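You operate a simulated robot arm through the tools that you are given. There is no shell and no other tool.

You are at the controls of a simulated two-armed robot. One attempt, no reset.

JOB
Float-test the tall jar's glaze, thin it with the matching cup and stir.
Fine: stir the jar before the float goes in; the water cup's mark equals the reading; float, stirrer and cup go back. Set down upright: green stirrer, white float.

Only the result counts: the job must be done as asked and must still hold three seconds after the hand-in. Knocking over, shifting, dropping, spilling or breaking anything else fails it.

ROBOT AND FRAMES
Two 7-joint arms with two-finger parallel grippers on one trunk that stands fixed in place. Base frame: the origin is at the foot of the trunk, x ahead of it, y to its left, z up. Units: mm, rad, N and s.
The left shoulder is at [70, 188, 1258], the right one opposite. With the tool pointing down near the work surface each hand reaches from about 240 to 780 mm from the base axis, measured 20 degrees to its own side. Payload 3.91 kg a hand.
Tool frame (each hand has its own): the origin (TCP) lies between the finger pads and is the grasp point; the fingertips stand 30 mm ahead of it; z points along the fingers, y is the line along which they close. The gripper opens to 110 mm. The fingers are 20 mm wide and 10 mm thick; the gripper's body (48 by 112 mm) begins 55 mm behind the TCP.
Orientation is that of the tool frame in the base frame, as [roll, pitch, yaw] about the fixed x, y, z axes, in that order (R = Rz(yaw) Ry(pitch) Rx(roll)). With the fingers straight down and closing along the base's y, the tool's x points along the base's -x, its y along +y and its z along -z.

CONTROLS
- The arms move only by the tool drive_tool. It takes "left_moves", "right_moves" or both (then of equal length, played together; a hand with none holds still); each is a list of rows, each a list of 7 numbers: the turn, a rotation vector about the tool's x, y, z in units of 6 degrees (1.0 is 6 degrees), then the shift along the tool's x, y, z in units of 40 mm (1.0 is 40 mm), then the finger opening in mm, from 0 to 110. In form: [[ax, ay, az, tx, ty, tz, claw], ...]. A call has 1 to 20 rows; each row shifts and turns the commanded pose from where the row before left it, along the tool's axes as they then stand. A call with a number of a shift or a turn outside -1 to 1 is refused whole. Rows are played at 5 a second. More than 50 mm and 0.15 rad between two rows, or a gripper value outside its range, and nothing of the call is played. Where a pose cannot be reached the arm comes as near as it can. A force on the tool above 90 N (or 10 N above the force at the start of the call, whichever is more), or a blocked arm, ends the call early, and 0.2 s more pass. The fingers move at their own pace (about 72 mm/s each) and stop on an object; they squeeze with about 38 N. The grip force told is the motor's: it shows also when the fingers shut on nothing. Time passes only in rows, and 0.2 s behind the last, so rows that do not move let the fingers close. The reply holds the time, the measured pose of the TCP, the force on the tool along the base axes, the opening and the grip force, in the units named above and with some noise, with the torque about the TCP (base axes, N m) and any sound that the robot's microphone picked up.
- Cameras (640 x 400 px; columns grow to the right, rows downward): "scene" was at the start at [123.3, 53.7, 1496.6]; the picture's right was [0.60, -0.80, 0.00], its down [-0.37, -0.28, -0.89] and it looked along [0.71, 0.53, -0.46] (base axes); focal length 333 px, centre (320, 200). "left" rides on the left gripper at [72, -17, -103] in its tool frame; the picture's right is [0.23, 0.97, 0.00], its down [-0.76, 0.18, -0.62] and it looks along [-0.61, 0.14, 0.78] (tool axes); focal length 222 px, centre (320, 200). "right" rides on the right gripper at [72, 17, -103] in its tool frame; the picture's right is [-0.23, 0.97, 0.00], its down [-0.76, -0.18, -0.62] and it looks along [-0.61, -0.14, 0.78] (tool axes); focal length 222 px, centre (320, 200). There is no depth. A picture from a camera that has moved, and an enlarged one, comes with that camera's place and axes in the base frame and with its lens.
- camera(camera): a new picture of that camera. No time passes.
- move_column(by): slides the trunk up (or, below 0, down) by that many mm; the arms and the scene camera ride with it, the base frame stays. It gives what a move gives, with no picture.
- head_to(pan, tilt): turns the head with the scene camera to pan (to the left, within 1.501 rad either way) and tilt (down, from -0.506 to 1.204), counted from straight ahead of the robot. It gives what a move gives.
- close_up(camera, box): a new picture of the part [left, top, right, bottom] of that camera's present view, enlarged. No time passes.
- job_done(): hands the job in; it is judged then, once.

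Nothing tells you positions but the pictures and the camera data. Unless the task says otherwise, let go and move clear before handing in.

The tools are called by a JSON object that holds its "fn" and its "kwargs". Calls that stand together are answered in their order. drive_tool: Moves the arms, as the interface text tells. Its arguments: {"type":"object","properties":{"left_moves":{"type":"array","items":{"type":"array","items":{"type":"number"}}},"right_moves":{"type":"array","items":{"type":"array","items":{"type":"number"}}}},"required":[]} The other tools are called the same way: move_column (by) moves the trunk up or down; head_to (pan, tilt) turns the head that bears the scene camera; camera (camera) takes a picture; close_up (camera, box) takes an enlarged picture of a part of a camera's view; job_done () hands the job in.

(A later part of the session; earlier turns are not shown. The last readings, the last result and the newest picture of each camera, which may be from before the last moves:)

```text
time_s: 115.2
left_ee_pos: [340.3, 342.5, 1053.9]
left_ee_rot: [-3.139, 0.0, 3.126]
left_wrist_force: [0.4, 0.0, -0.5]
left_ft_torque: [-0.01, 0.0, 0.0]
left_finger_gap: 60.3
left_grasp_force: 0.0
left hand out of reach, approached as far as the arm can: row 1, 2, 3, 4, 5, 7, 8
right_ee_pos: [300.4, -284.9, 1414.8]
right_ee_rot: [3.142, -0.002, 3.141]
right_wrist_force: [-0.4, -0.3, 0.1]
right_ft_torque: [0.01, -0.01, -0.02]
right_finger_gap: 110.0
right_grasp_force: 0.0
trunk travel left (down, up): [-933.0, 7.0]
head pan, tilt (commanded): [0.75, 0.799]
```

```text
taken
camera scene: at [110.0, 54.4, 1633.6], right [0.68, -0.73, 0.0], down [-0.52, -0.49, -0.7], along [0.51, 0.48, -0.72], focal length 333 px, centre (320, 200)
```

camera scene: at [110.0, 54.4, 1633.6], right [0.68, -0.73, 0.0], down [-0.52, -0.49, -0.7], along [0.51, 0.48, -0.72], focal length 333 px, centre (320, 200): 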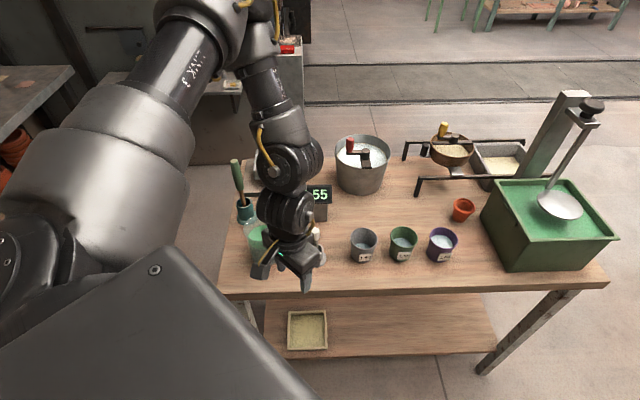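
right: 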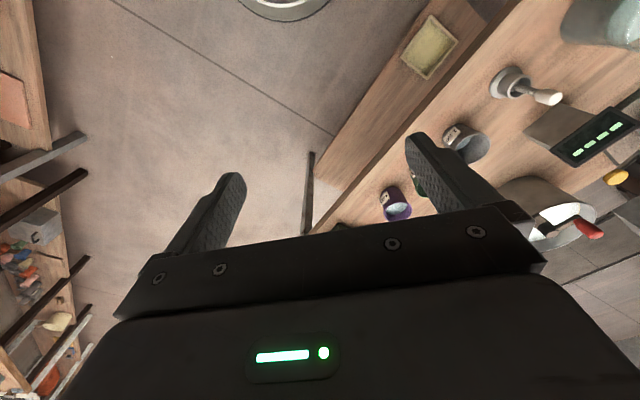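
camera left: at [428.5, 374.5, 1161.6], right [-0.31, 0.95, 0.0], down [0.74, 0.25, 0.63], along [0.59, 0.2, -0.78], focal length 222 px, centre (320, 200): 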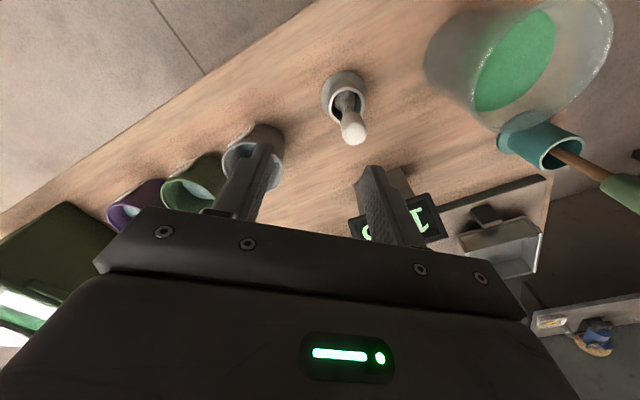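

{"fn": "drive_tool", "kwargs": {"left_moves": [[0, 0, 0, 0.43, 0.42, -0.7, 60], [0, 0, 0, 0.43, 0.42, -0.7, 60], [0, 0, 0, 0.43, 0.42, -0.7, 60], [0, 0, 0, 0.43, 0.42, -0.7, 60], [0, 0, 0, 0.43, 0.42, -0.7, 60], [0, 0, 0, 0.43, 0.42, -0.7, 60], [0, 0, 0, 0.43, 0.42, -0.7, 60], [0, 0, 0, 0, 0, 0, 60]]}}

{"fn": "head_to", "kwargs": {"pan": 1.2, "tilt": 0.8}}

{"fn": "camera", "kwargs": {"camera": "scene"}}

```text
time_s: 117.0
left_ee_pos: [243.1, 486.9, 1255.9]
left_ee_rot: [-3.139, 0.0, 3.126]
left_wrist_force: [0.0, 0.0, -1.0]
left_ft_torque: [0.03, 0.0, 0.0]
left_finger_gap: 60.2
left_grasp_force: 0.1
left hand out of reach, approached as far as the arm can: row 3, 4, 5
right_ee_pos: [299.4, -284.8, 1414.6]
right_ee_rot: [3.141, 0.0, 3.141]
right_wrist_force: [-0.5, -0.2, -0.9]
right_ft_torque: [0.0, -0.01, -0.02]
right_finger_gap: 110.0
right_grasp_force: 0.1
trunk travel left (down, up): [-933.0, 7.0]
head pan, tilt (commanded): [0.75, 0.799]
```

```text
time_s: 118.0
left_ee_pos: [241.2, 485.9, 1257.7]
left_ee_rot: [-3.14, 0.0, 3.125]
left_wrist_force: [0.1, -0.1, 0.3]
left_ft_torque: [-0.03, 0.03, -0.01]
left_finger_gap: 60.1
left_grasp_force: 0.2
right_ee_pos: [299.6, -285.0, 1415.5]
right_ee_rot: [-3.141, 0.001, 3.139]
right_wrist_force: [1.1, -0.7, 0.2]
right_ft_torque: [0.01, -0.03, -0.01]
right_finger_gap: 110.1
right_grasp_force: 0.0
trunk travel left (down, up): [-933.0, 7.0]
head pan, tilt (commanded): [1.201, 0.799]
```

```text
taken
camera scene: at [79.9, 73.6, 1633.7], right [0.93, -0.36, 0.0], down [-0.26, -0.67, -0.7], along [0.25, 0.65, -0.72], focal length 333 px, centre (320, 200)
```

scene: 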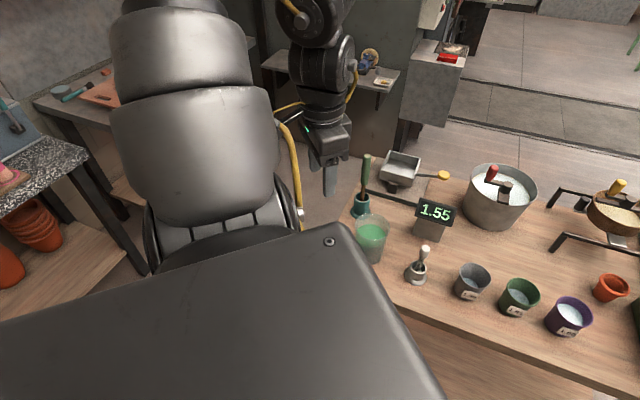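

{"fn": "drive_tool", "kwargs": {"left_moves": [[0, 0, 0, 0.89, -0.4, 0, 60], [0, 0, 0, 0.89, -0.4, 0, 60], [0, 0, 0, 0, 0, 0.9, 60], [0, 0, 0, 0, 0, 0.9, 60], [0, 0, 0, 0, 0, 0.9, 60], [0, 0, 0, 0, 0, 0.9, 60], [0, 0, 0, 0, 0, 0.9, 60], [0, 0, 0, 0, 0, 0.9, 60], [0, 0, 0, 0, 0, 0, 60]]}}

{"fn": "camera", "kwargs": {"camera": "scene"}}

```text
time_s: 120.0
left_ee_pos: [197.7, 508.6, 1048.1]
left_ee_rot: [-3.138, 0.002, 3.126]
left_wrist_force: [0.2, 0.1, -0.1]
left_ft_torque: [0.02, 0.01, 0.01]
left_finger_gap: 60.1
left_grasp_force: 0.0
left hand out of reach, approached as far as the arm can: row 1, 2
right_ee_pos: [299.3, -284.6, 1415.4]
right_ee_rot: [-3.14, 0.0, -3.139]
right_wrist_force: [0.3, -0.2, -0.6]
right_ft_torque: [-0.01, 0.03, -0.02]
right_finger_gap: 109.8
right_grasp_force: 0.0
trunk travel left (down, up): [-933.0, 7.0]
head pan, tilt (commanded): [1.201, 0.799]
```

```text
taken
camera scene: at [78.7, 73.4, 1633.7], right [0.93, -0.36, 0.0], down [-0.26, -0.67, -0.7], along [0.25, 0.65, -0.72], focal length 333 px, centre (320, 200)
```

scene: 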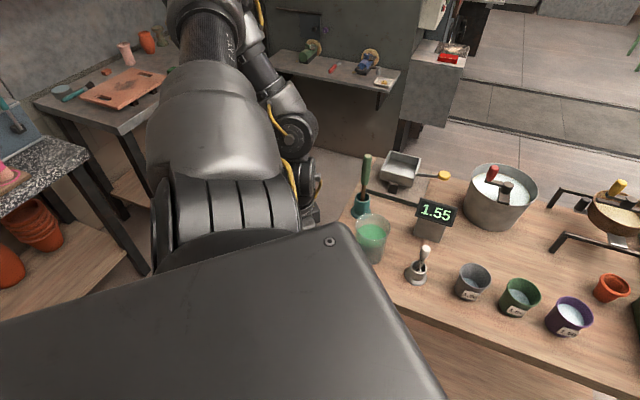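

{"fn": "drive_tool", "kwargs": {"left_moves": [[0, 0, 0, 0.1, -0.6, 0.6, 60], [0, 0, 0, 0.1, -0.6, 0.6, 60], [0, 0, 0, 0.1, -0.6, 0.6, 60], [0, 0, 0, 0.1, -0.6, 0.6, 60], [0, 0, 0, 0, 0, 0, 60]]}}

{"fn": "camera", "kwargs": {"camera": "scene"}}

```text
time_s: 121.2
left_ee_pos: [177.1, 412.1, 952.1]
left_ee_rot: [-3.141, 0.001, 3.126]
left_wrist_force: [-0.3, -0.2, -0.2]
left_ft_torque: [-0.01, -0.05, 0.03]
left_finger_gap: 59.9
left_grasp_force: 0.0
right_ee_pos: [297.8, -283.4, 1415.7]
right_ee_rot: [3.141, 0.001, 3.139]
right_wrist_force: [-0.6, 0.7, -0.1]
right_ft_torque: [0.06, -0.01, -0.05]
right_finger_gap: 110.0
right_grasp_force: 0.2
trunk travel left (down, up): [-933.0, 7.0]
head pan, tilt (commanded): [1.201, 0.799]
```

```text
taken
camera scene: at [79.0, 74.5, 1633.7], right [0.93, -0.36, 0.0], down [-0.26, -0.67, -0.7], along [0.25, 0.65, -0.72], focal length 333 px, centre (320, 200)
```

scene: 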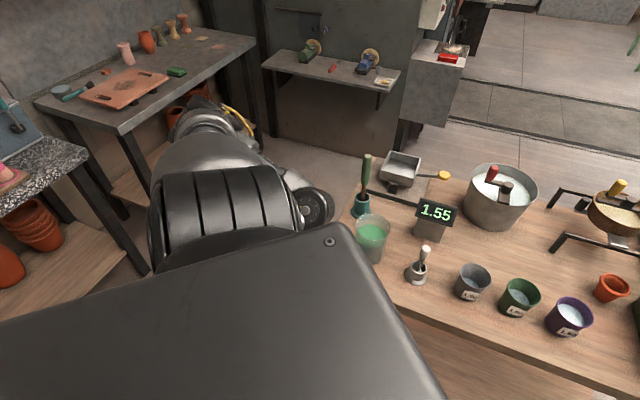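

The elbow is now coming down. I'll continue lowering in the free space, then swing forward.

{"fn": "drive_tool", "kwargs": {"left_moves": [[0, 0, 0, 0, -0.2, 0.8, 60], [0, 0, 0, 0, -0.2, 0.8, 60], [0, 0, 0, 0, -0.2, 0.8, 60], [0, 0, 0, 0, -0.2, 0.8, 60], [0, 0, 0, 0, -0.2, 0.8, 60], [0, 0, 0, 0, -0.2, 0.8, 60], [0, 0, 0, 0, 0, 0, 60]]}}

{"fn": "camera", "kwargs": {"camera": "scene"}}

{"fn": "camera", "kwargs": {"camera": "left"}}

```text
time_s: 122.8
left_ee_pos: [179.5, 366.4, 764.1]
left_ee_rot: [-3.139, -0.001, 3.126]
left_wrist_force: [-0.7, 0.4, 0.3]
left_ft_torque: [-0.03, -0.02, 0.05]
left_finger_gap: 60.0
left_grasp_force: 0.1
right_ee_pos: [299.0, -285.6, 1414.9]
right_ee_rot: [3.141, 0.001, 3.139]
right_wrist_force: [0.0, -0.3, -0.3]
right_ft_torque: [-0.03, 0.01, 0.02]
right_finger_gap: 110.1
right_grasp_force: 0.0
trunk travel left (down, up): [-933.0, 7.0]
head pan, tilt (commanded): [1.201, 0.799]
```

```text
taken
camera scene: at [79.5, 73.6, 1633.7], right [0.93, -0.36, 0.0], down [-0.26, -0.67, -0.7], along [0.25, 0.65, -0.72], focal length 333 px, centre (320, 200)
```

scene: 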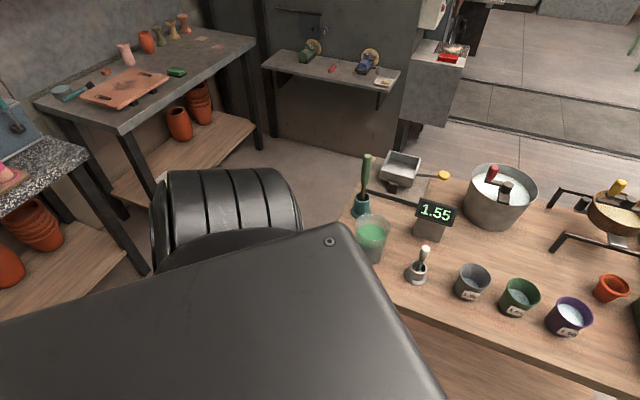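

```text
taken
camera left: at [107.3, 349.8, 866.3], right [-0.21, 0.98, 0.0], down [0.76, 0.17, 0.62], along [0.61, 0.13, -0.78], focal length 222 px, centre (320, 200)
```

left: 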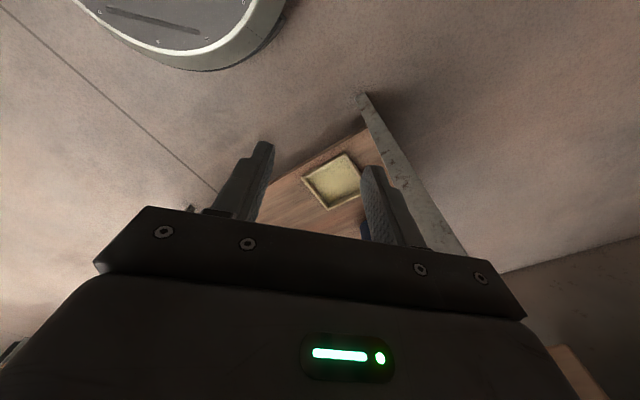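

The elbow is now hanging low. I'll bring the hand forward and right in front of the table.

{"fn": "drive_tool", "kwargs": {"left_moves": [[0, 0, 0, -0.5, -0.54, -0.3, 60], [0, 0, 0, -0.5, -0.54, -0.3, 60], [0, 0, 0, -0.5, -0.54, -0.3, 60], [0, 0, 0, -0.6, -0.5, -0.4, 60], [0, 0, 0, -0.6, -0.5, -0.5, 60], [0, 0, 0, -0.6, -0.5, -0.5, 60], [0, 0, 0, -0.6, -0.5, -0.5, 60], [0, 0, 0, -0.6, -0.5, -0.5, 60], [0, 0, 0, -0.6, -0.5, -0.5, 60], [0, 0, 0, -0.6, -0.5, -0.5, 60], [0, 0, 0, 0, 0, 0, 60]]}}

{"fn": "head_to", "kwargs": {"pan": 0.6, "tilt": 0.85}}

{"fn": "camera", "kwargs": {"camera": "scene"}}

```text
time_s: 125.2
left_ee_pos: [403.5, 154.6, 936.3]
left_ee_rot: [-3.139, 0.0, 3.126]
left_wrist_force: [-0.4, -0.7, 1.1]
left_ft_torque: [-0.01, 0.01, -0.03]
left_finger_gap: 59.9
left_grasp_force: 0.1
right_ee_pos: [299.6, -284.5, 1415.7]
right_ee_rot: [-3.141, 0.0, 3.141]
right_wrist_force: [0.0, -0.1, -0.1]
right_ft_torque: [-0.04, 0.0, 0.04]
right_finger_gap: 110.0
right_grasp_force: 0.0
trunk travel left (down, up): [-933.0, 7.0]
head pan, tilt (commanded): [1.201, 0.799]
```

```text
time_s: 126.2
left_ee_pos: [404.4, 155.4, 935.8]
left_ee_rot: [-3.14, 0.001, 3.125]
left_wrist_force: [0.1, 0.3, -0.2]
left_ft_torque: [0.0, -0.02, -0.01]
left_finger_gap: 59.7
left_grasp_force: 0.1
right_ee_pos: [300.2, -284.8, 1414.7]
right_ee_rot: [3.141, 0.001, 3.14]
right_wrist_force: [-0.6, -0.3, 0.2]
right_ft_torque: [0.01, -0.04, -0.02]
right_finger_gap: 110.0
right_grasp_force: 0.0
trunk travel left (down, up): [-933.0, 7.0]
head pan, tilt (commanded): [0.6, 0.85]
```

```text
taken
camera scene: at [114.9, 42.2, 1629.7], right [0.57, -0.82, 0.0], down [-0.62, -0.42, -0.66], along [0.54, 0.37, -0.75], focal length 333 px, centre (320, 200)
```

scene: 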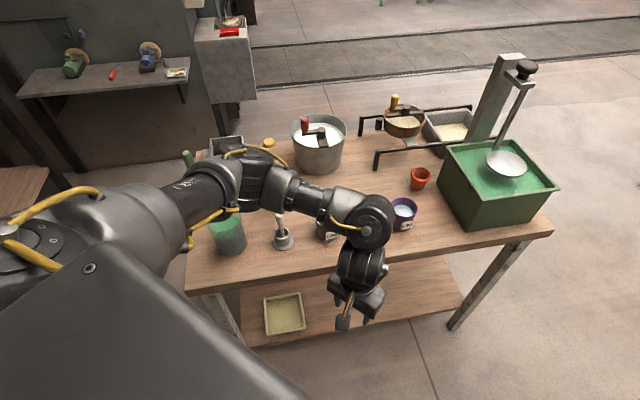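

This posture looks much better, with the elbow below the shoulder and well above the bench. I'll now test reaching toward the cup.

{"fn": "drive_tool", "kwargs": {"left_moves": [[0, 0, 0, -0.8, 0.2, -0.3, 60], [0, 0, 0, -0.8, 0.2, -0.3, 60], [0, 0, 0, -0.8, 0.2, -0.3, 60], [0, 0, 0, -0.8, 0.2, -0.2, 60], [0, 0, 0, -0.8, 0.2, 0, 60], [0, 0, 0, 0, 0, 0, 60]]}}

{"fn": "camera", "kwargs": {"camera": "scene"}}

```text
time_s: 127.5
left_ee_pos: [563.6, 191.4, 979.1]
left_ee_rot: [-3.139, 0.002, 3.126]
left_wrist_force: [1.0, -0.3, 0.1]
left_ft_torque: [0.05, 0.0, -0.01]
left_finger_gap: 59.9
left_grasp_force: 0.0
right_ee_pos: [298.7, -284.5, 1415.7]
right_ee_rot: [-3.141, -0.001, 3.139]
right_wrist_force: [0.7, -0.6, 0.6]
right_ft_torque: [0.0, -0.02, -0.02]
right_finger_gap: 110.2
right_grasp_force: 0.0
trunk travel left (down, up): [-933.0, 7.0]
head pan, tilt (commanded): [0.6, 0.85]
```

```text
taken
camera scene: at [114.4, 42.4, 1629.7], right [0.57, -0.82, 0.0], down [-0.62, -0.42, -0.66], along [0.54, 0.37, -0.75], focal length 333 px, centre (320, 200)
```

scene: 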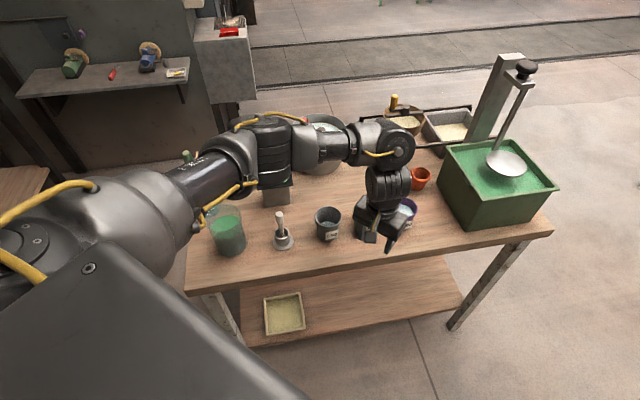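

The new posture works without flags. I'll turn the hand about its axis again (camera to the far side), ready for a level side grasp with the camera on top.

{"fn": "drive_tool", "kwargs": {"left_moves": [[0, 0, 1, 0, 0, -0.05, 60], [0, 0, 1, 0, 0, -0.05, 60], [0, 0, 1, 0, 0, -0.05, 60], [0, 0, 1, 0, 0, -0.05, 60], [0, 0, 1, 0, 0, -0.05, 60], [0, 0, 1, 0, 0, -0.05, 60], [0, 0, 1, 0, 0, -0.05, 60], [0, 0, 1, 0, 0, -0.05, 60], [0, 0, 1, 0, 0, -0.05, 60], [0, 0, 1, 0, 0, -0.05, 60], [0, 0, 1, 0, 0, 0, 60], [0, 0, 1, 0, 0, 0, 60]]}}

```text
time_s: 130.2
left_ee_pos: [564.2, 192.6, 999.0]
left_ee_rot: [-3.141, 0.001, 1.866]
left_wrist_force: [0.6, -0.2, 1.0]
left_ft_torque: [0.03, 0.0, -0.02]
left_finger_gap: 59.8
left_grasp_force: 0.1
right_ee_pos: [299.8, -285.6, 1415.3]
right_ee_rot: [-3.141, 0.001, 3.14]
right_wrist_force: [0.9, 0.2, 0.2]
right_ft_torque: [-0.01, -0.02, 0.01]
right_finger_gap: 110.2
right_grasp_force: 0.0
trunk travel left (down, up): [-933.0, 7.0]
head pan, tilt (commanded): [0.6, 0.85]
```

{"fn": "drive_tool", "kwargs": {"left_moves": [[0, 0, 1, 0, 0, 0, 60], [0, 0, 1, 0, 0, 0, 60], [0, 0, 1, 0, 0, 0, 60], [0, 0, 1, 0, 0, 0, 60], [0, 0, 1, 0, 0, 0, 60], [0, 0, 1, 0, 0, 0, 60], [0, 0, 1, 0, 0, 0, 60], [0, 0, 1, 0, 0, 0, 60], [0, 0, 1, 0, 0, 0, 60], [0, 0, 1, 0, 0, 0, 60], [0, 0, 0.5, 0, 0, 0, 60], [0, 0, 0, 0, 0, 0, 60]]}}

{"fn": "camera", "kwargs": {"camera": "scene"}}

{"fn": "camera", "kwargs": {"camera": "left"}}

```text
time_s: 132.8
left_ee_pos: [563.7, 194.7, 999.3]
left_ee_rot: [3.141, 0.003, 0.769]
left_wrist_force: [-0.3, -0.1, -0.3]
left_ft_torque: [-0.03, -0.03, -0.02]
left_finger_gap: 60.1
left_grasp_force: 0.0
right_ee_pos: [299.9, -286.6, 1415.0]
right_ee_rot: [3.141, 0.0, 3.139]
right_wrist_force: [0.3, 0.3, -0.7]
right_ft_torque: [-0.01, -0.04, -0.02]
right_finger_gap: 109.9
right_grasp_force: 0.0
trunk travel left (down, up): [-933.0, 7.0]
head pan, tilt (commanded): [0.6, 0.85]
```

```text
taken
camera scene: at [114.9, 42.4, 1629.6], right [0.57, -0.82, 0.0], down [-0.62, -0.42, -0.66], along [0.54, 0.37, -0.75], focal length 333 px, centre (320, 200)
```

scene: 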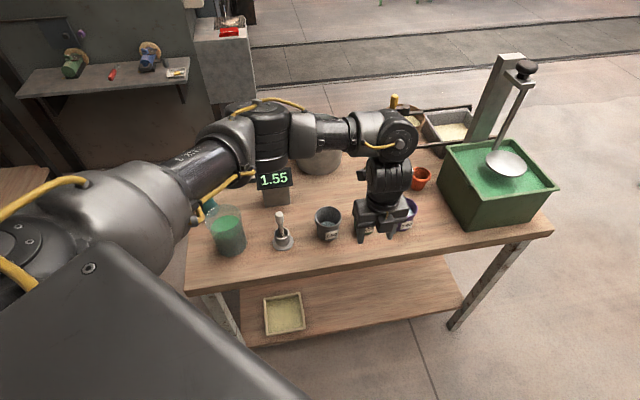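

```text
taken
camera left: at [603.8, 255.9, 1102.1], right [0.84, -0.54, 0.0], down [-0.42, -0.66, 0.62], along [-0.34, -0.53, -0.78], focal length 222 px, centre (320, 200)
```

left: 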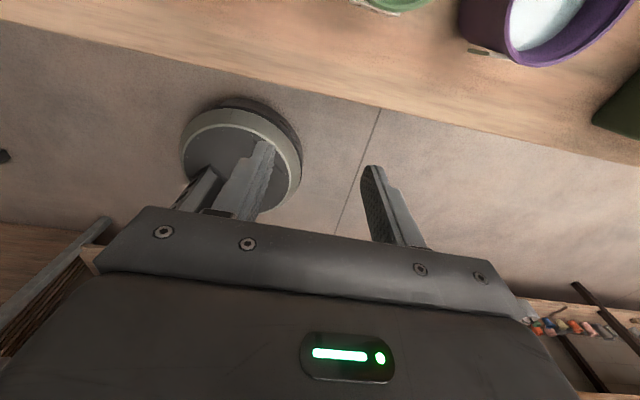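

{"fn": "drive_tool", "kwargs": {"left_moves": [[0, 1, 0, 0, 0, 0, 60], [0, 1, 0, 0, 0, 0, 60], [0, 1, 0, 0, 0, 0, 60], [0, 1, 0, 0, 0, 0, 60], [0, 1, 0, 0, 0, 0, 60], [0, 1, 0, 0, 0, 0, 60], [0, 0, 0, 0, 0, 0, 60]]}}

{"fn": "camera", "kwargs": {"camera": "scene"}}

```text
time_s: 134.3
left_ee_pos: [563.7, 194.2, 998.8]
left_ee_rot: [3.137, -0.627, 0.771]
left_wrist_force: [-0.8, 0.0, 0.0]
left_ft_torque: [-0.03, 0.01, 0.02]
left_finger_gap: 60.1
left_grasp_force: 0.1
right_ee_pos: [299.5, -284.4, 1415.1]
right_ee_rot: [-3.14, 0.001, 3.139]
right_wrist_force: [1.4, 0.3, 0.2]
right_ft_torque: [-0.03, 0.01, 0.01]
right_finger_gap: 110.1
right_grasp_force: 0.0
trunk travel left (down, up): [-933.0, 7.0]
head pan, tilt (commanded): [0.6, 0.85]
```

```text
taken
camera scene: at [114.9, 42.8, 1629.6], right [0.57, -0.82, 0.0], down [-0.62, -0.42, -0.66], along [0.54, 0.37, -0.75], focal length 333 px, centre (320, 200)
```

scene: 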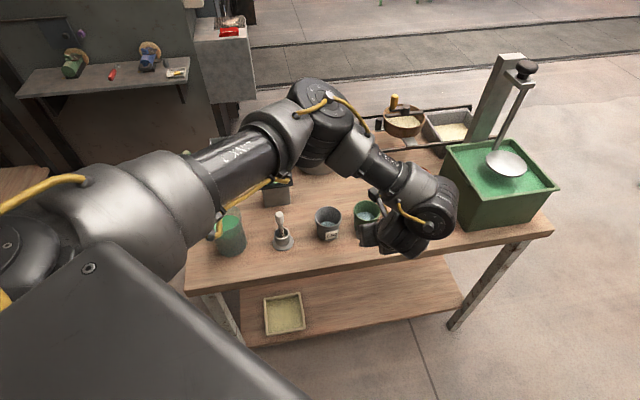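

{"fn": "drive_tool", "kwargs": {"left_moves": [[0, 1, 0, 0, 0, 0, 60], [0, 1, 0, 0, 0, 0, 60], [0, 1, 0, 0, 0, 0, 60], [0, 1, 0, 0, 0, 0, 60], [0, 1, 0, 0, 0, 0, 60], [0, 0, 0, 0, 0, 0, 60]]}}

{"fn": "camera", "kwargs": {"camera": "scene"}}

{"fn": "camera", "kwargs": {"camera": "left"}}

```text
time_s: 135.8
left_ee_pos: [601.4, 195.9, 983.6]
left_ee_rot: [3.137, -1.097, 0.774]
left_wrist_force: [0.4, 0.3, 0.6]
left_ft_torque: [0.0, -0.01, 0.01]
left_finger_gap: 59.9
left_grasp_force: 0.1
left hand out of reach, approached as far as the arm can: row 4, 5
right_ee_pos: [298.2, -283.6, 1415.3]
right_ee_rot: [3.14, -0.001, 3.141]
right_wrist_force: [0.5, -0.6, -0.6]
right_ft_torque: [-0.01, 0.0, -0.03]
right_finger_gap: 110.1
right_grasp_force: 0.1
trunk travel left (down, up): [-933.0, 7.0]
head pan, tilt (commanded): [0.6, 0.85]
```

```text
taken
camera scene: at [113.7, 42.4, 1629.8], right [0.57, -0.82, 0.0], down [-0.62, -0.42, -0.66], along [0.54, 0.37, -0.75], focal length 333 px, centre (320, 200)
```

scene: 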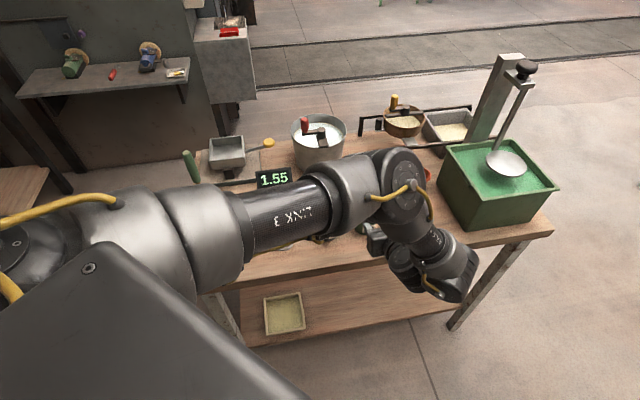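

```text
taken
camera left: at [547.1, 166.8, 1095.5], right [0.75, -0.63, 0.2], down [-0.52, -0.76, -0.39], along [0.4, 0.19, -0.9], focal length 222 px, centre (320, 200)
```

left: 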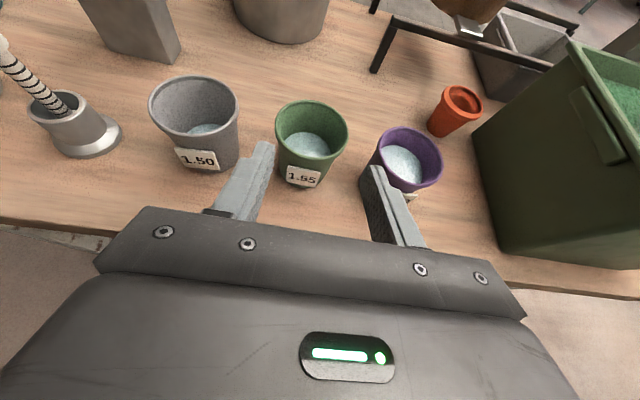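

The view is now excellent: the hand points at the green cup with the camera on top. I'll test lowering in this orientation.

{"fn": "drive_tool", "kwargs": {"left_moves": [[0, 0, 0, -0.45, 0, 0.23, 60], [0, 0, 0, -0.45, 0, 0.23, 70], [0, 0, 0, 0, 0, 0, 80]]}}

{"fn": "camera", "kwargs": {"camera": "left"}}

```text
time_s: 136.6
left_ee_pos: [601.7, 196.9, 943.1]
left_ee_rot: [3.138, -1.094, 0.772]
left_wrist_force: [-0.9, -0.7, 0.6]
left_ft_torque: [-0.01, -0.01, 0.0]
left_finger_gap: 80.0
left_grasp_force: 0.0
right_ee_pos: [298.3, -285.8, 1415.8]
right_ee_rot: [-3.141, 0.0, 3.14]
right_wrist_force: [0.3, 0.0, 0.7]
right_ft_torque: [0.01, -0.02, 0.01]
right_finger_gap: 110.0
right_grasp_force: 0.0
trunk travel left (down, up): [-933.0, 7.0]
head pan, tilt (commanded): [0.6, 0.85]
```

```text
taken
camera left: at [547.9, 167.9, 1054.2], right [0.75, -0.63, 0.2], down [-0.52, -0.76, -0.39], along [0.4, 0.19, -0.9], focal length 222 px, centre (320, 200)
```

left: 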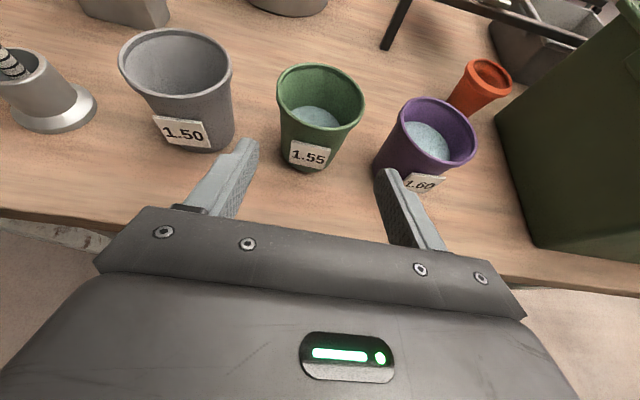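

{"fn": "close_up", "kwargs": {"camera": "left", "box": [240, 40, 400, 200]}}

{"fn": "camera", "kwargs": {"camera": "scene"}}

```text
2.50 times, centred on (320, 120) of left
camera zoom: at [547.9, 167.9, 1054.2], right [0.75, -0.63, 0.2], down [-0.52, -0.76, -0.39], along [0.4, 0.19, -0.9], focal length 555 px, centre (320, 400)
```

zoom: 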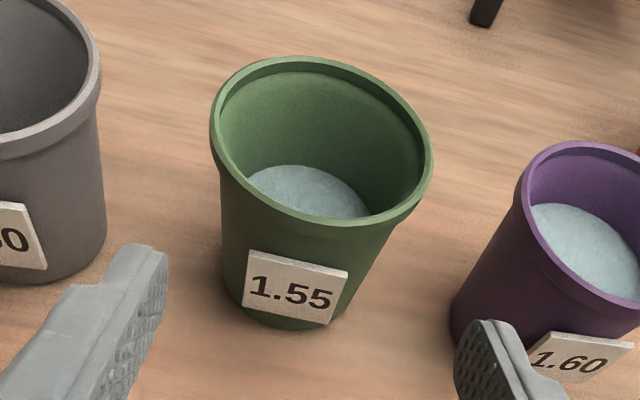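

```text
taken
camera scene: at [114.5, 41.9, 1629.7], right [0.57, -0.82, 0.0], down [-0.62, -0.42, -0.66], along [0.54, 0.37, -0.75], focal length 333 px, centre (320, 200)
```

scene: 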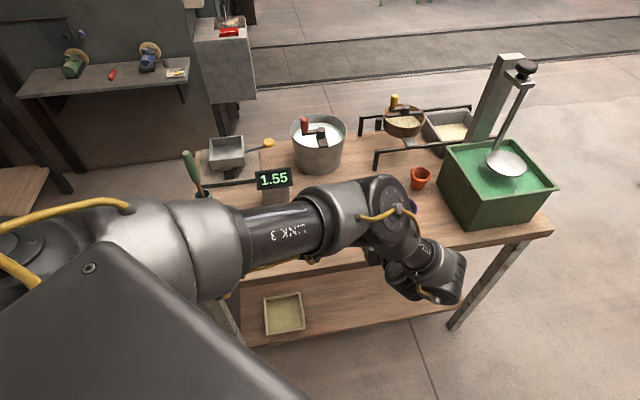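

The green cup is centred near (666,265). I'll lower to grasp height at the standoff, with the fingers opened to 88 mm.

{"fn": "drive_tool", "kwargs": {"left_moves": [[0, 0, 0, -0.422, -0.034, 0.218, 88], [0, 0, 0, -0.422, -0.034, 0.218, 88], [0, 0, 0, -0.422, -0.034, 0.218, 88], [0, 0, 0, 0, 0, 0, 88]]}}

{"fn": "camera", "kwargs": {"camera": "left"}}

{"fn": "camera", "kwargs": {"camera": "right"}}

```text
time_s: 137.6
left_ee_pos: [599.2, 201.4, 886.0]
left_ee_rot: [3.138, -1.096, 0.772]
left_wrist_force: [0.8, 0.5, -0.2]
left_ft_torque: [0.0, 0.01, -0.05]
left_finger_gap: 88.3
left_grasp_force: 0.1
right_ee_pos: [299.3, -285.3, 1415.3]
right_ee_rot: [-3.141, 0.0, 3.14]
right_wrist_force: [-0.1, 0.1, 0.9]
right_ft_torque: [0.03, -0.01, -0.01]
right_finger_gap: 110.0
right_grasp_force: 0.1
trunk travel left (down, up): [-933.0, 7.0]
head pan, tilt (commanded): [0.6, 0.85]
```

```text
taken
camera left: at [545.8, 171.3, 996.8], right [0.75, -0.63, 0.2], down [-0.52, -0.76, -0.39], along [0.4, 0.19, -0.9], focal length 222 px, centre (320, 200)
```

left: 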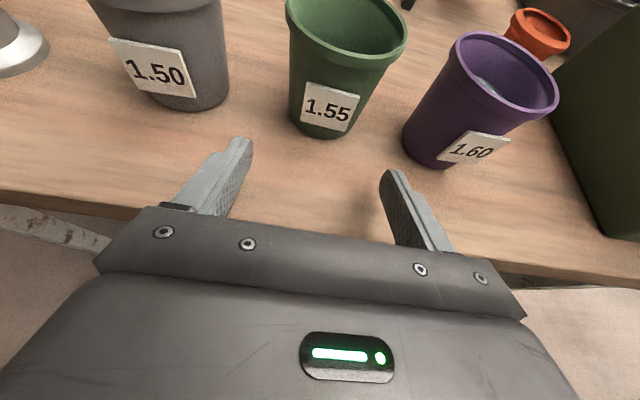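

```text
taken
camera right: at [228.2, -268.2, 1517.4], right [0.23, 0.97, 0.0], down [0.76, -0.18, 0.62], along [0.61, -0.14, -0.78], focal length 222 px, centre (320, 200)
```

right: 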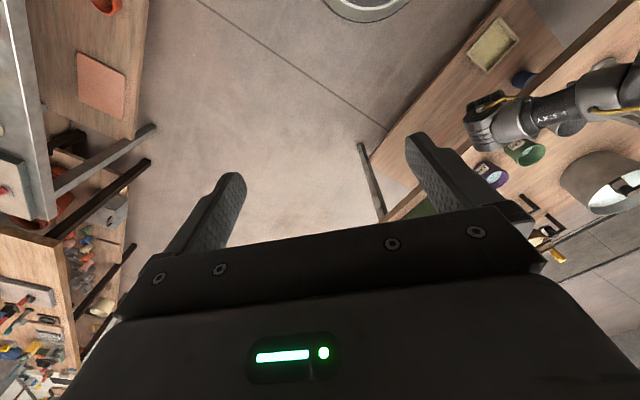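

{"fn": "drive_tool", "kwargs": {"left_moves": [[0, 0, 0, 0.2435, 0, 0.4715, 88], [0, 0, 0, 0.2435, 0, 0.4715, 88], [0, 0, 0, 0, 0, 0, 88]]}}

{"fn": "camera", "kwargs": {"camera": "left"}}

```text
time_s: 138.3
left_ee_pos: [630.9, 229.3, 887.0]
left_ee_rot: [3.138, -1.098, 0.774]
left_wrist_force: [0.0, 0.8, -0.3]
left_ft_torque: [0.0, -0.02, 0.0]
left_finger_gap: 87.8
left_grasp_force: 0.0
right_ee_pos: [299.4, -285.2, 1414.8]
right_ee_rot: [3.141, 0.0, 3.14]
right_wrist_force: [-0.1, -0.9, 0.2]
right_ft_torque: [0.05, -0.02, -0.03]
right_finger_gap: 110.1
right_grasp_force: 0.0
trunk travel left (down, up): [-933.0, 7.0]
head pan, tilt (commanded): [0.6, 0.85]
```

```text
taken
camera left: at [576.4, 199.7, 997.7], right [0.75, -0.63, 0.2], down [-0.52, -0.76, -0.39], along [0.4, 0.19, -0.9], focal length 222 px, centre (320, 200)
```

left: 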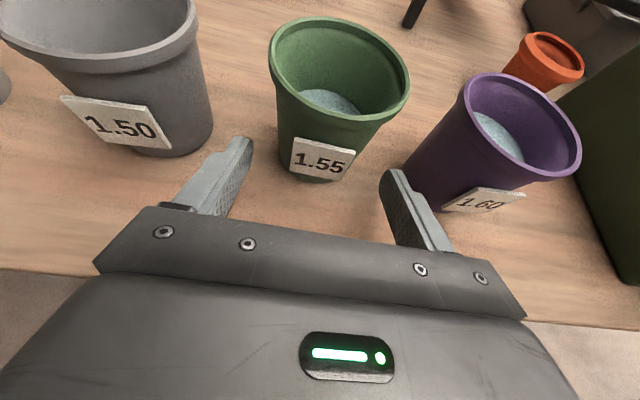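

{"fn": "drive_tool", "kwargs": {"left_moves": [[0, 0, 0, 0.246, -0.02, 0.478, 88], [0, 0, 0, 0.246, -0.01, 0.478, 88], [0, 0, 0, 0, 0, 0, 88]]}}

{"fn": "camera", "kwargs": {"camera": "left"}}

{"fn": "camera", "kwargs": {"camera": "scene"}}

```text
time_s: 139.2
left_ee_pos: [660.0, 258.2, 887.4]
left_ee_rot: [3.138, -1.096, 0.772]
left_wrist_force: [0.1, -0.5, -0.4]
left_ft_torque: [-0.01, -0.02, -0.02]
left_finger_gap: 87.8
left_grasp_force: 0.0
right_ee_pos: [298.4, -286.2, 1415.2]
right_ee_rot: [-3.14, 0.001, 3.139]
right_wrist_force: [0.3, -0.2, -0.5]
right_ft_torque: [0.05, 0.02, -0.01]
right_finger_gap: 110.0
right_grasp_force: 0.1
trunk travel left (down, up): [-933.0, 7.0]
head pan, tilt (commanded): [0.6, 0.85]
```

```text
taken
camera left: at [605.9, 228.7, 998.0], right [0.75, -0.63, 0.2], down [-0.52, -0.76, -0.39], along [0.4, 0.19, -0.9], focal length 222 px, centre (320, 200)
```

left: 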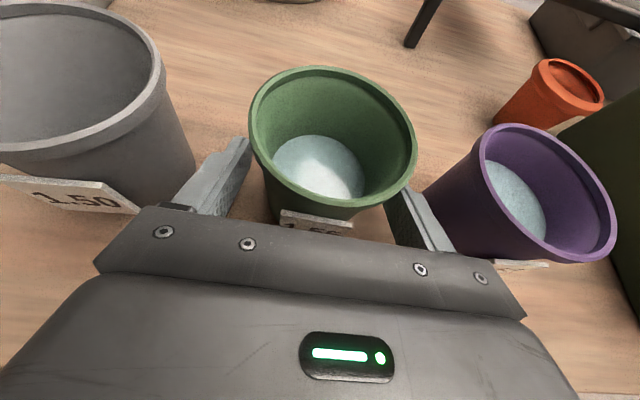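

```text
taken
camera scene: at [114.5, 41.3, 1629.7], right [0.57, -0.82, 0.0], down [-0.62, -0.42, -0.66], along [0.54, 0.37, -0.75], focal length 333 px, centre (320, 200)
```

scene: 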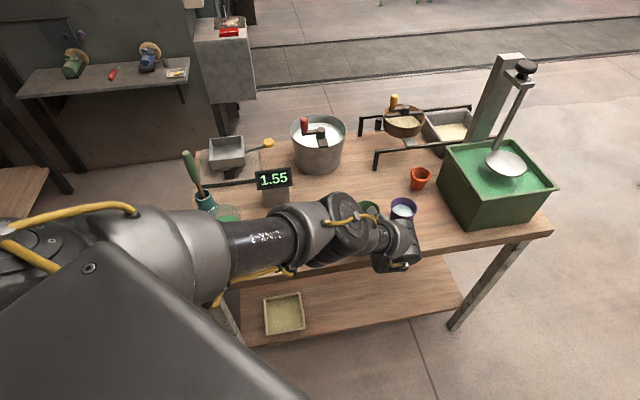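

{"fn": "drive_tool", "kwargs": {"left_moves": [[0, 0, 0, 0, -0.04, 0, 80], [0, 0, 0, 0, 0, 0, 75], [0, 0, 0, 0, 0, 0, 72], [0, 0, 0, 0, 0, 0, 70], [0, 0, 0, 0, 0, 0, 68], [0, 0, 0, 0, 0, 0, 66]]}}

{"fn": "camera", "kwargs": {"camera": "left"}}

```text
time_s: 140.6
left_ee_pos: [658.8, 259.1, 886.4]
left_ee_rot: [3.137, -1.096, 0.774]
left_wrist_force: [0.5, -0.4, 0.4]
left_ft_torque: [-0.03, 0.03, 0.0]
left_finger_gap: 65.9
left_grasp_force: 0.1
right_ee_pos: [300.6, -286.3, 1413.9]
right_ee_rot: [-3.141, 0.0, 3.14]
right_wrist_force: [0.1, 0.0, -0.3]
right_ft_torque: [-0.02, -0.02, 0.07]
right_finger_gap: 110.1
right_grasp_force: 0.0
trunk travel left (down, up): [-933.0, 7.0]
head pan, tilt (commanded): [0.6, 0.85]
```

```text
taken
camera left: at [605.0, 230.2, 997.8], right [0.75, -0.63, 0.2], down [-0.52, -0.76, -0.39], along [0.4, 0.19, -0.9], focal length 222 px, centre (320, 200)
```

left: 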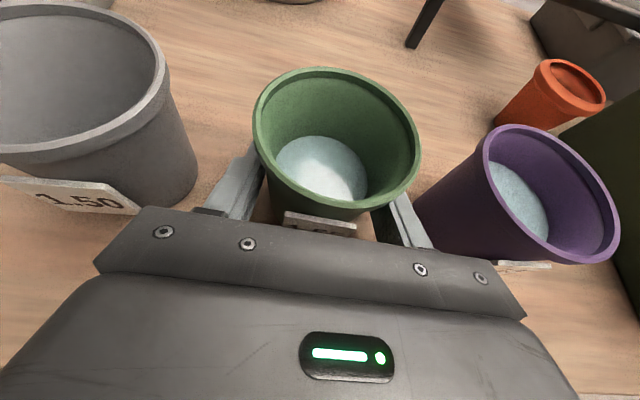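

{"fn": "drive_tool", "kwargs": {"left_moves": [[0, 0, 0, 0, 0, 0, 64], [0, 0, 0, 0, 0, 0, 62], [0, 0, 0, 0, 0, 0, 60], [0, 0, 0, 0, 0, 0, 58]]}}

{"fn": "camera", "kwargs": {"camera": "left"}}

```text
time_s: 141.6
left_ee_pos: [659.2, 258.9, 887.0]
left_ee_rot: [3.137, -1.095, 0.774]
left_wrist_force: [-0.2, 0.3, 0.9]
left_ft_torque: [0.01, 0.0, 0.0]
left_finger_gap: 63.0
left_grasp_force: 37.8
right_ee_pos: [299.1, -285.4, 1414.5]
right_ee_rot: [3.14, 0.001, 3.139]
right_wrist_force: [-0.7, -0.8, 0.0]
right_ft_torque: [0.01, 0.0, 0.01]
right_finger_gap: 110.1
right_grasp_force: 0.0
trunk travel left (down, up): [-933.0, 7.0]
head pan, tilt (commanded): [0.6, 0.85]
```

```text
taken
camera left: at [605.0, 230.2, 997.8], right [0.75, -0.63, 0.2], down [-0.52, -0.76, -0.39], along [0.4, 0.19, -0.9], focal length 222 px, centre (320, 200)
```

left: 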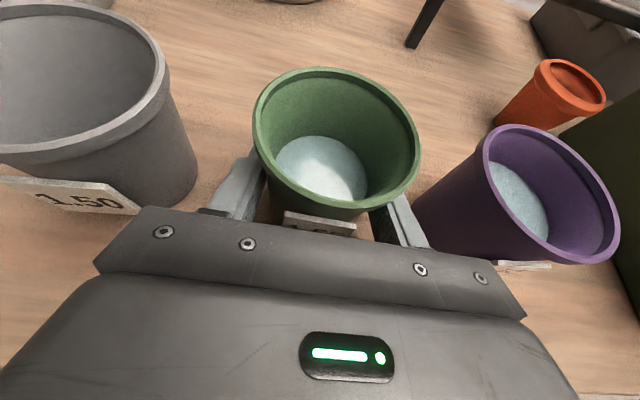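

Gripped at 63 mm without moving the cup. I'll lift straight up.

{"fn": "drive_tool", "kwargs": {"left_moves": [[0, 0, 0, 0.2, 0, -0.103, 40], [0, 0, 0, 0.4, 0, -0.206, 40], [0, 0, 0, 0.4, 0, -0.206, 40], [0, 0, 0, 0, 0, 0, 40]]}}

{"fn": "camera", "kwargs": {"camera": "left"}}

```text
time_s: 142.6
left_ee_pos: [659.0, 261.3, 931.1]
left_ee_rot: [3.137, -1.097, 0.772]
left_wrist_force: [0.1, 0.1, -2.4]
left_ft_torque: [-0.05, -0.01, 0.03]
left_finger_gap: 62.9
left_grasp_force: 38.0
right_ee_pos: [300.2, -284.5, 1414.8]
right_ee_rot: [3.141, -0.001, 3.141]
right_wrist_force: [-0.1, 0.0, -0.5]
right_ft_torque: [-0.01, 0.01, 0.01]
right_finger_gap: 110.1
right_grasp_force: 0.0
trunk travel left (down, up): [-933.0, 7.0]
head pan, tilt (commanded): [0.6, 0.85]
```

```text
taken
camera left: at [605.8, 232.1, 1042.2], right [0.75, -0.63, 0.2], down [-0.52, -0.76, -0.39], along [0.4, 0.19, -0.9], focal length 222 px, centre (320, 200)
```

left: 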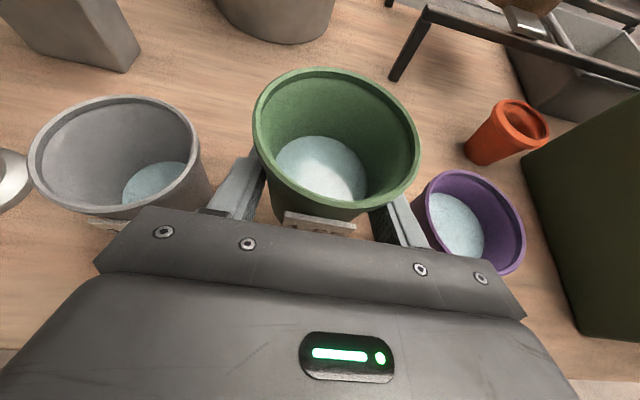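

The cup is held firmly. I'll lift it further to clear everything before moving toward the jar.

{"fn": "drive_tool", "kwargs": {"left_moves": [[0, 0, 0, 0.6, 0, -0.31, 40], [0, 0, 0, 0.6, 0, -0.31, 40], [0, 0, 0, 0.6, 0, -0.31, 40], [0, 0, 0, 0.6, 0, -0.31, 40], [0, 0, 0, 0.6, 0, -0.31, 40], [0, 0, 0, 0, 0, 0, 40]]}}

{"fn": "camera", "kwargs": {"camera": "scene"}}

{"fn": "camera", "kwargs": {"camera": "left"}}

```text
time_s: 143.9
left_ee_pos: [658.8, 260.9, 1066.4]
left_ee_rot: [-3.141, -1.098, 0.769]
left_wrist_force: [0.1, -0.9, -1.2]
left_ft_torque: [0.03, -0.01, 0.0]
left_finger_gap: 62.7
left_grasp_force: 38.3
right_ee_pos: [300.9, -286.2, 1415.5]
right_ee_rot: [3.14, 0.0, 3.142]
right_wrist_force: [-1.1, 0.0, -0.6]
right_ft_torque: [0.02, -0.01, 0.02]
right_finger_gap: 110.1
right_grasp_force: 0.0
trunk travel left (down, up): [-933.0, 7.0]
head pan, tilt (commanded): [0.6, 0.85]
```

```text
taken
camera scene: at [115.5, 41.8, 1629.6], right [0.57, -0.82, 0.0], down [-0.62, -0.42, -0.66], along [0.54, 0.37, -0.75], focal length 333 px, centre (320, 200)
```

scene: 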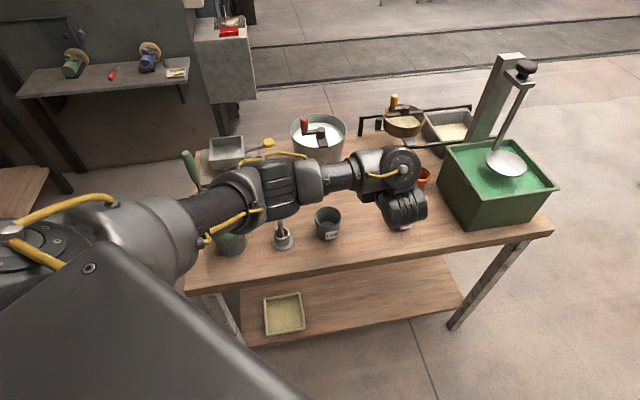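

```text
taken
camera left: at [605.0, 231.7, 1176.9], right [0.75, -0.63, 0.2], down [-0.53, -0.75, -0.39], along [0.4, 0.19, -0.9], focal length 222 px, centre (320, 200)
```

left: 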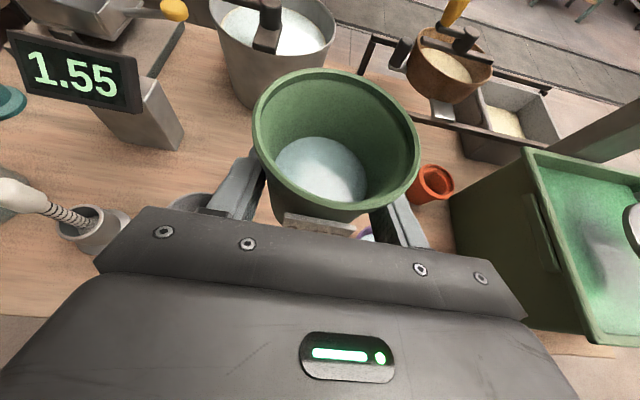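

{"fn": "drive_tool", "kwargs": {"left_moves": [[0, 0, 0, 0, -0.6, 0, 40], [0, 0, 0, 0, -0.8, 0, 40], [0, 0, 0, 0, -0.8, 0, 40], [0, 0, 0, 0, 0, 0, 40]]}}

{"fn": "camera", "kwargs": {"camera": "scene"}}

```text
time_s: 144.9
left_ee_pos: [597.7, 324.9, 1065.7]
left_ee_rot: [3.141, -1.096, 0.77]
left_wrist_force: [0.5, -0.1, -2.6]
left_ft_torque: [-0.01, -0.01, -0.01]
left_finger_gap: 63.4
left_grasp_force: 38.0
right_ee_pos: [301.2, -285.6, 1414.3]
right_ee_rot: [3.142, -0.001, 3.14]
right_wrist_force: [-0.1, -0.9, -0.2]
right_ft_torque: [-0.01, 0.02, 0.01]
right_finger_gap: 110.2
right_grasp_force: 0.1
trunk travel left (down, up): [-933.0, 7.0]
head pan, tilt (commanded): [0.6, 0.85]
```

```text
taken
camera scene: at [115.6, 42.1, 1629.6], right [0.56, -0.83, 0.0], down [-0.62, -0.42, -0.66], along [0.54, 0.37, -0.75], focal length 333 px, centre (320, 200)
```

scene: 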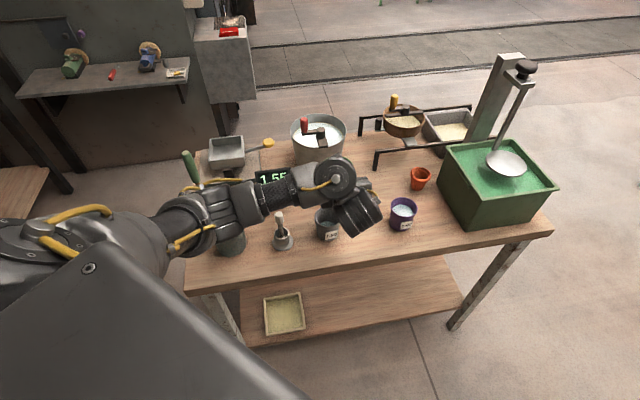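

{"fn": "drive_tool", "kwargs": {"left_moves": [[0, 0, 0, 0, -0.7, 0, 40], [0, 0, 0, 0, -0.7, 0, 40], [0, 0, 0, 0, -0.7, 0, 40], [0, 0, 0, 0, 0, 0, 40]]}}

{"fn": "camera", "kwargs": {"camera": "scene"}}

```text
time_s: 145.9
left_ee_pos: [538.8, 384.5, 1067.7]
left_ee_rot: [3.137, -1.096, 0.773]
left_wrist_force: [-0.1, 0.3, -1.0]
left_ft_torque: [0.01, 0.01, 0.01]
left_finger_gap: 63.1
left_grasp_force: 38.0
right_ee_pos: [300.1, -285.9, 1415.6]
right_ee_rot: [-3.141, -0.002, 3.141]
right_wrist_force: [0.4, -0.2, -0.2]
right_ft_torque: [0.0, 0.0, 0.02]
right_finger_gap: 110.1
right_grasp_force: 0.1
trunk travel left (down, up): [-933.0, 7.0]
head pan, tilt (commanded): [0.6, 0.85]
```

```text
taken
camera scene: at [115.3, 42.4, 1629.6], right [0.56, -0.83, 0.0], down [-0.62, -0.42, -0.66], along [0.54, 0.37, -0.75], focal length 333 px, centre (320, 200)
```

scene: 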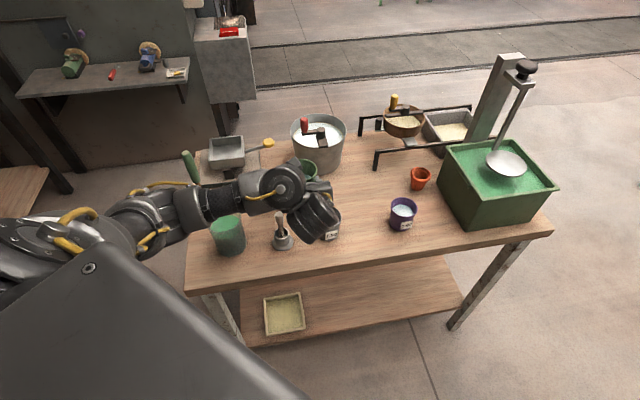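

{"fn": "drive_tool", "kwargs": {"left_moves": [[0, 0, 0, 0, -0.7, 0, 40], [0, 0, 0, 0.04, -0.7, 0.08, 40], [0, 0, 0, 0.04, -0.7, 0.08, 40], [0, 0, 0, 0, 0, 0, 40]]}}

{"fn": "camera", "kwargs": {"camera": "scene"}}

{"fn": "camera", "kwargs": {"camera": "left"}}

```text
time_s: 146.9
left_ee_pos: [485.6, 449.5, 1067.1]
left_ee_rot: [3.137, -1.096, 0.771]
left_wrist_force: [-0.8, 0.1, -1.6]
left_ft_torque: [-0.01, -0.02, -0.02]
left_finger_gap: 63.1
left_grasp_force: 38.0
right_ee_pos: [300.5, -286.0, 1415.7]
right_ee_rot: [-3.141, -0.001, 3.14]
right_wrist_force: [-0.3, 0.2, -0.2]
right_ft_torque: [0.01, -0.01, -0.01]
right_finger_gap: 110.0
right_grasp_force: 0.0
trunk travel left (down, up): [-933.0, 7.0]
head pan, tilt (commanded): [0.6, 0.85]
```

```text
taken
camera scene: at [115.2, 42.5, 1629.6], right [0.56, -0.83, 0.0], down [-0.62, -0.42, -0.66], along [0.54, 0.37, -0.75], focal length 333 px, centre (320, 200)
```

scene: 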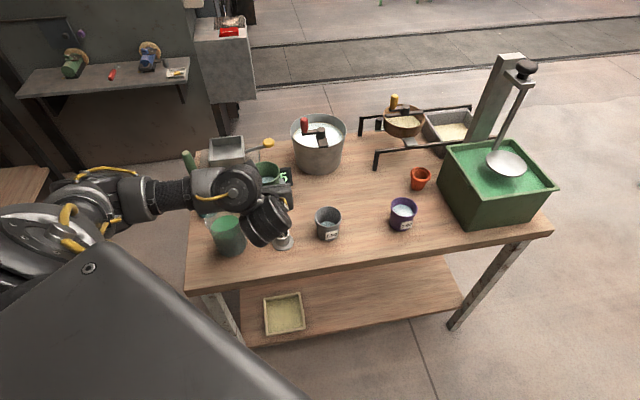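

```text
taken
camera left: at [430.4, 420.5, 1178.4], right [0.75, -0.63, 0.2], down [-0.53, -0.76, -0.39], along [0.4, 0.19, -0.9], focal length 222 px, centre (320, 200)
```

left: 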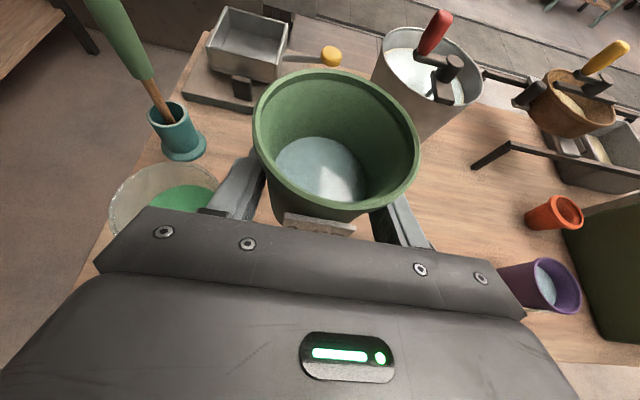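

No flags so far. Here I'll test levelling the hand. The cup tips back at most 27°, and its water is low, so this is safe.

{"fn": "drive_tool", "kwargs": {"left_moves": [[0, 0.5, 0, 0, 0, 0, 40], [0, 0.5, 0, 0, 0, 0, 40], [0, 0.5, 0, 0, 0, 0, 40], [0, 0, 0, 0, 0, 0, 40]]}}

{"fn": "camera", "kwargs": {"camera": "left"}}

```text
time_s: 147.7
left_ee_pos: [485.7, 449.1, 1063.1]
left_ee_rot: [-3.086, -1.198, 0.702]
left_wrist_force: [31.3, 6.6, -17.8]
left_ft_torque: [0.08, 2.31, 1.04]
left_finger_gap: 63.0
left_grasp_force: 38.0
right_ee_pos: [300.0, -285.3, 1414.9]
right_ee_rot: [-3.141, 0.001, 3.139]
right_wrist_force: [0.0, -0.2, -0.1]
right_ft_torque: [0.01, 0.02, 0.02]
right_finger_gap: 109.9
right_grasp_force: 0.0
trunk travel left (down, up): [-933.0, 7.0]
head pan, tilt (commanded): [0.6, 0.85]
stopped in row 3 (left hand): the force on the tool passed its limit at 183 N (the readings are from after the stop); the commanded pose is now the measured one
```

```text
taken
camera left: at [423.9, 410.7, 1167.5], right [0.73, -0.66, 0.19], down [-0.51, -0.71, -0.49], along [0.46, 0.26, -0.85], focal length 222 px, centre (320, 200)
```

left: 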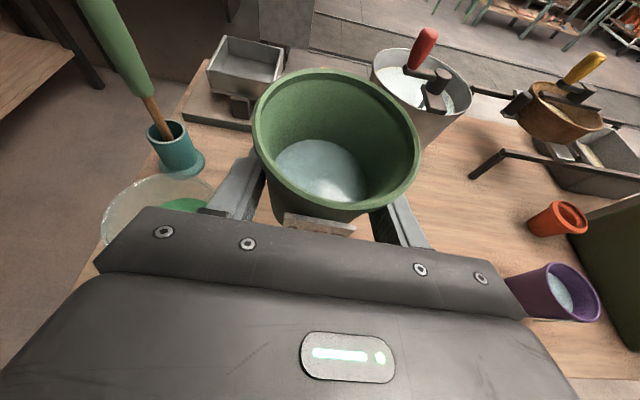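

The hand met something, and the call stopped with a force spike. I'll look before moving again.

{"fn": "camera", "kwargs": {"camera": "scene"}}

{"fn": "close_up", "kwargs": {"camera": "scene", "box": [140, 130, 340, 290]}}

{"fn": "camera", "kwargs": {"camera": "right"}}

```text
taken
camera scene: at [115.2, 42.5, 1629.6], right [0.57, -0.82, 0.0], down [-0.62, -0.42, -0.66], along [0.54, 0.37, -0.75], focal length 333 px, centre (320, 200)
```

scene: 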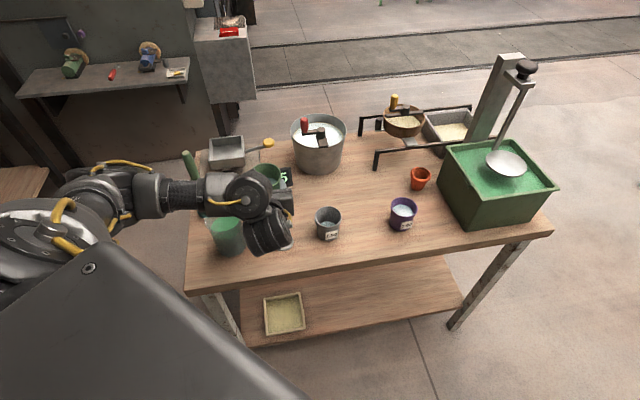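

```text
2.50 times, centred on (240, 210) of scene
camera zoom: at [115.2, 42.5, 1629.6], right [0.57, -0.82, 0.0], down [-0.62, -0.42, -0.66], along [0.54, 0.37, -0.75], focal length 832 px, centre (520, 175)
```

zoom: 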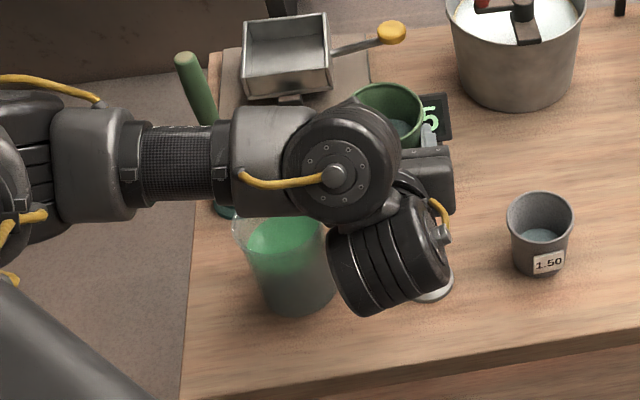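

```text
taken
camera right: at [228.5, -268.0, 1517.4], right [0.23, 0.97, 0.0], down [0.76, -0.18, 0.62], along [0.61, -0.14, -0.78], focal length 222 px, centre (320, 200)
```

right: 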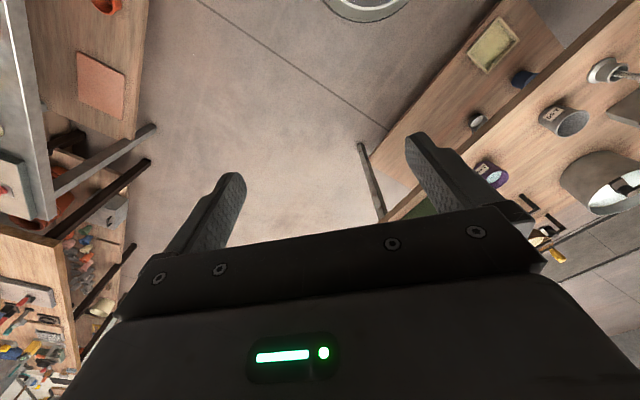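

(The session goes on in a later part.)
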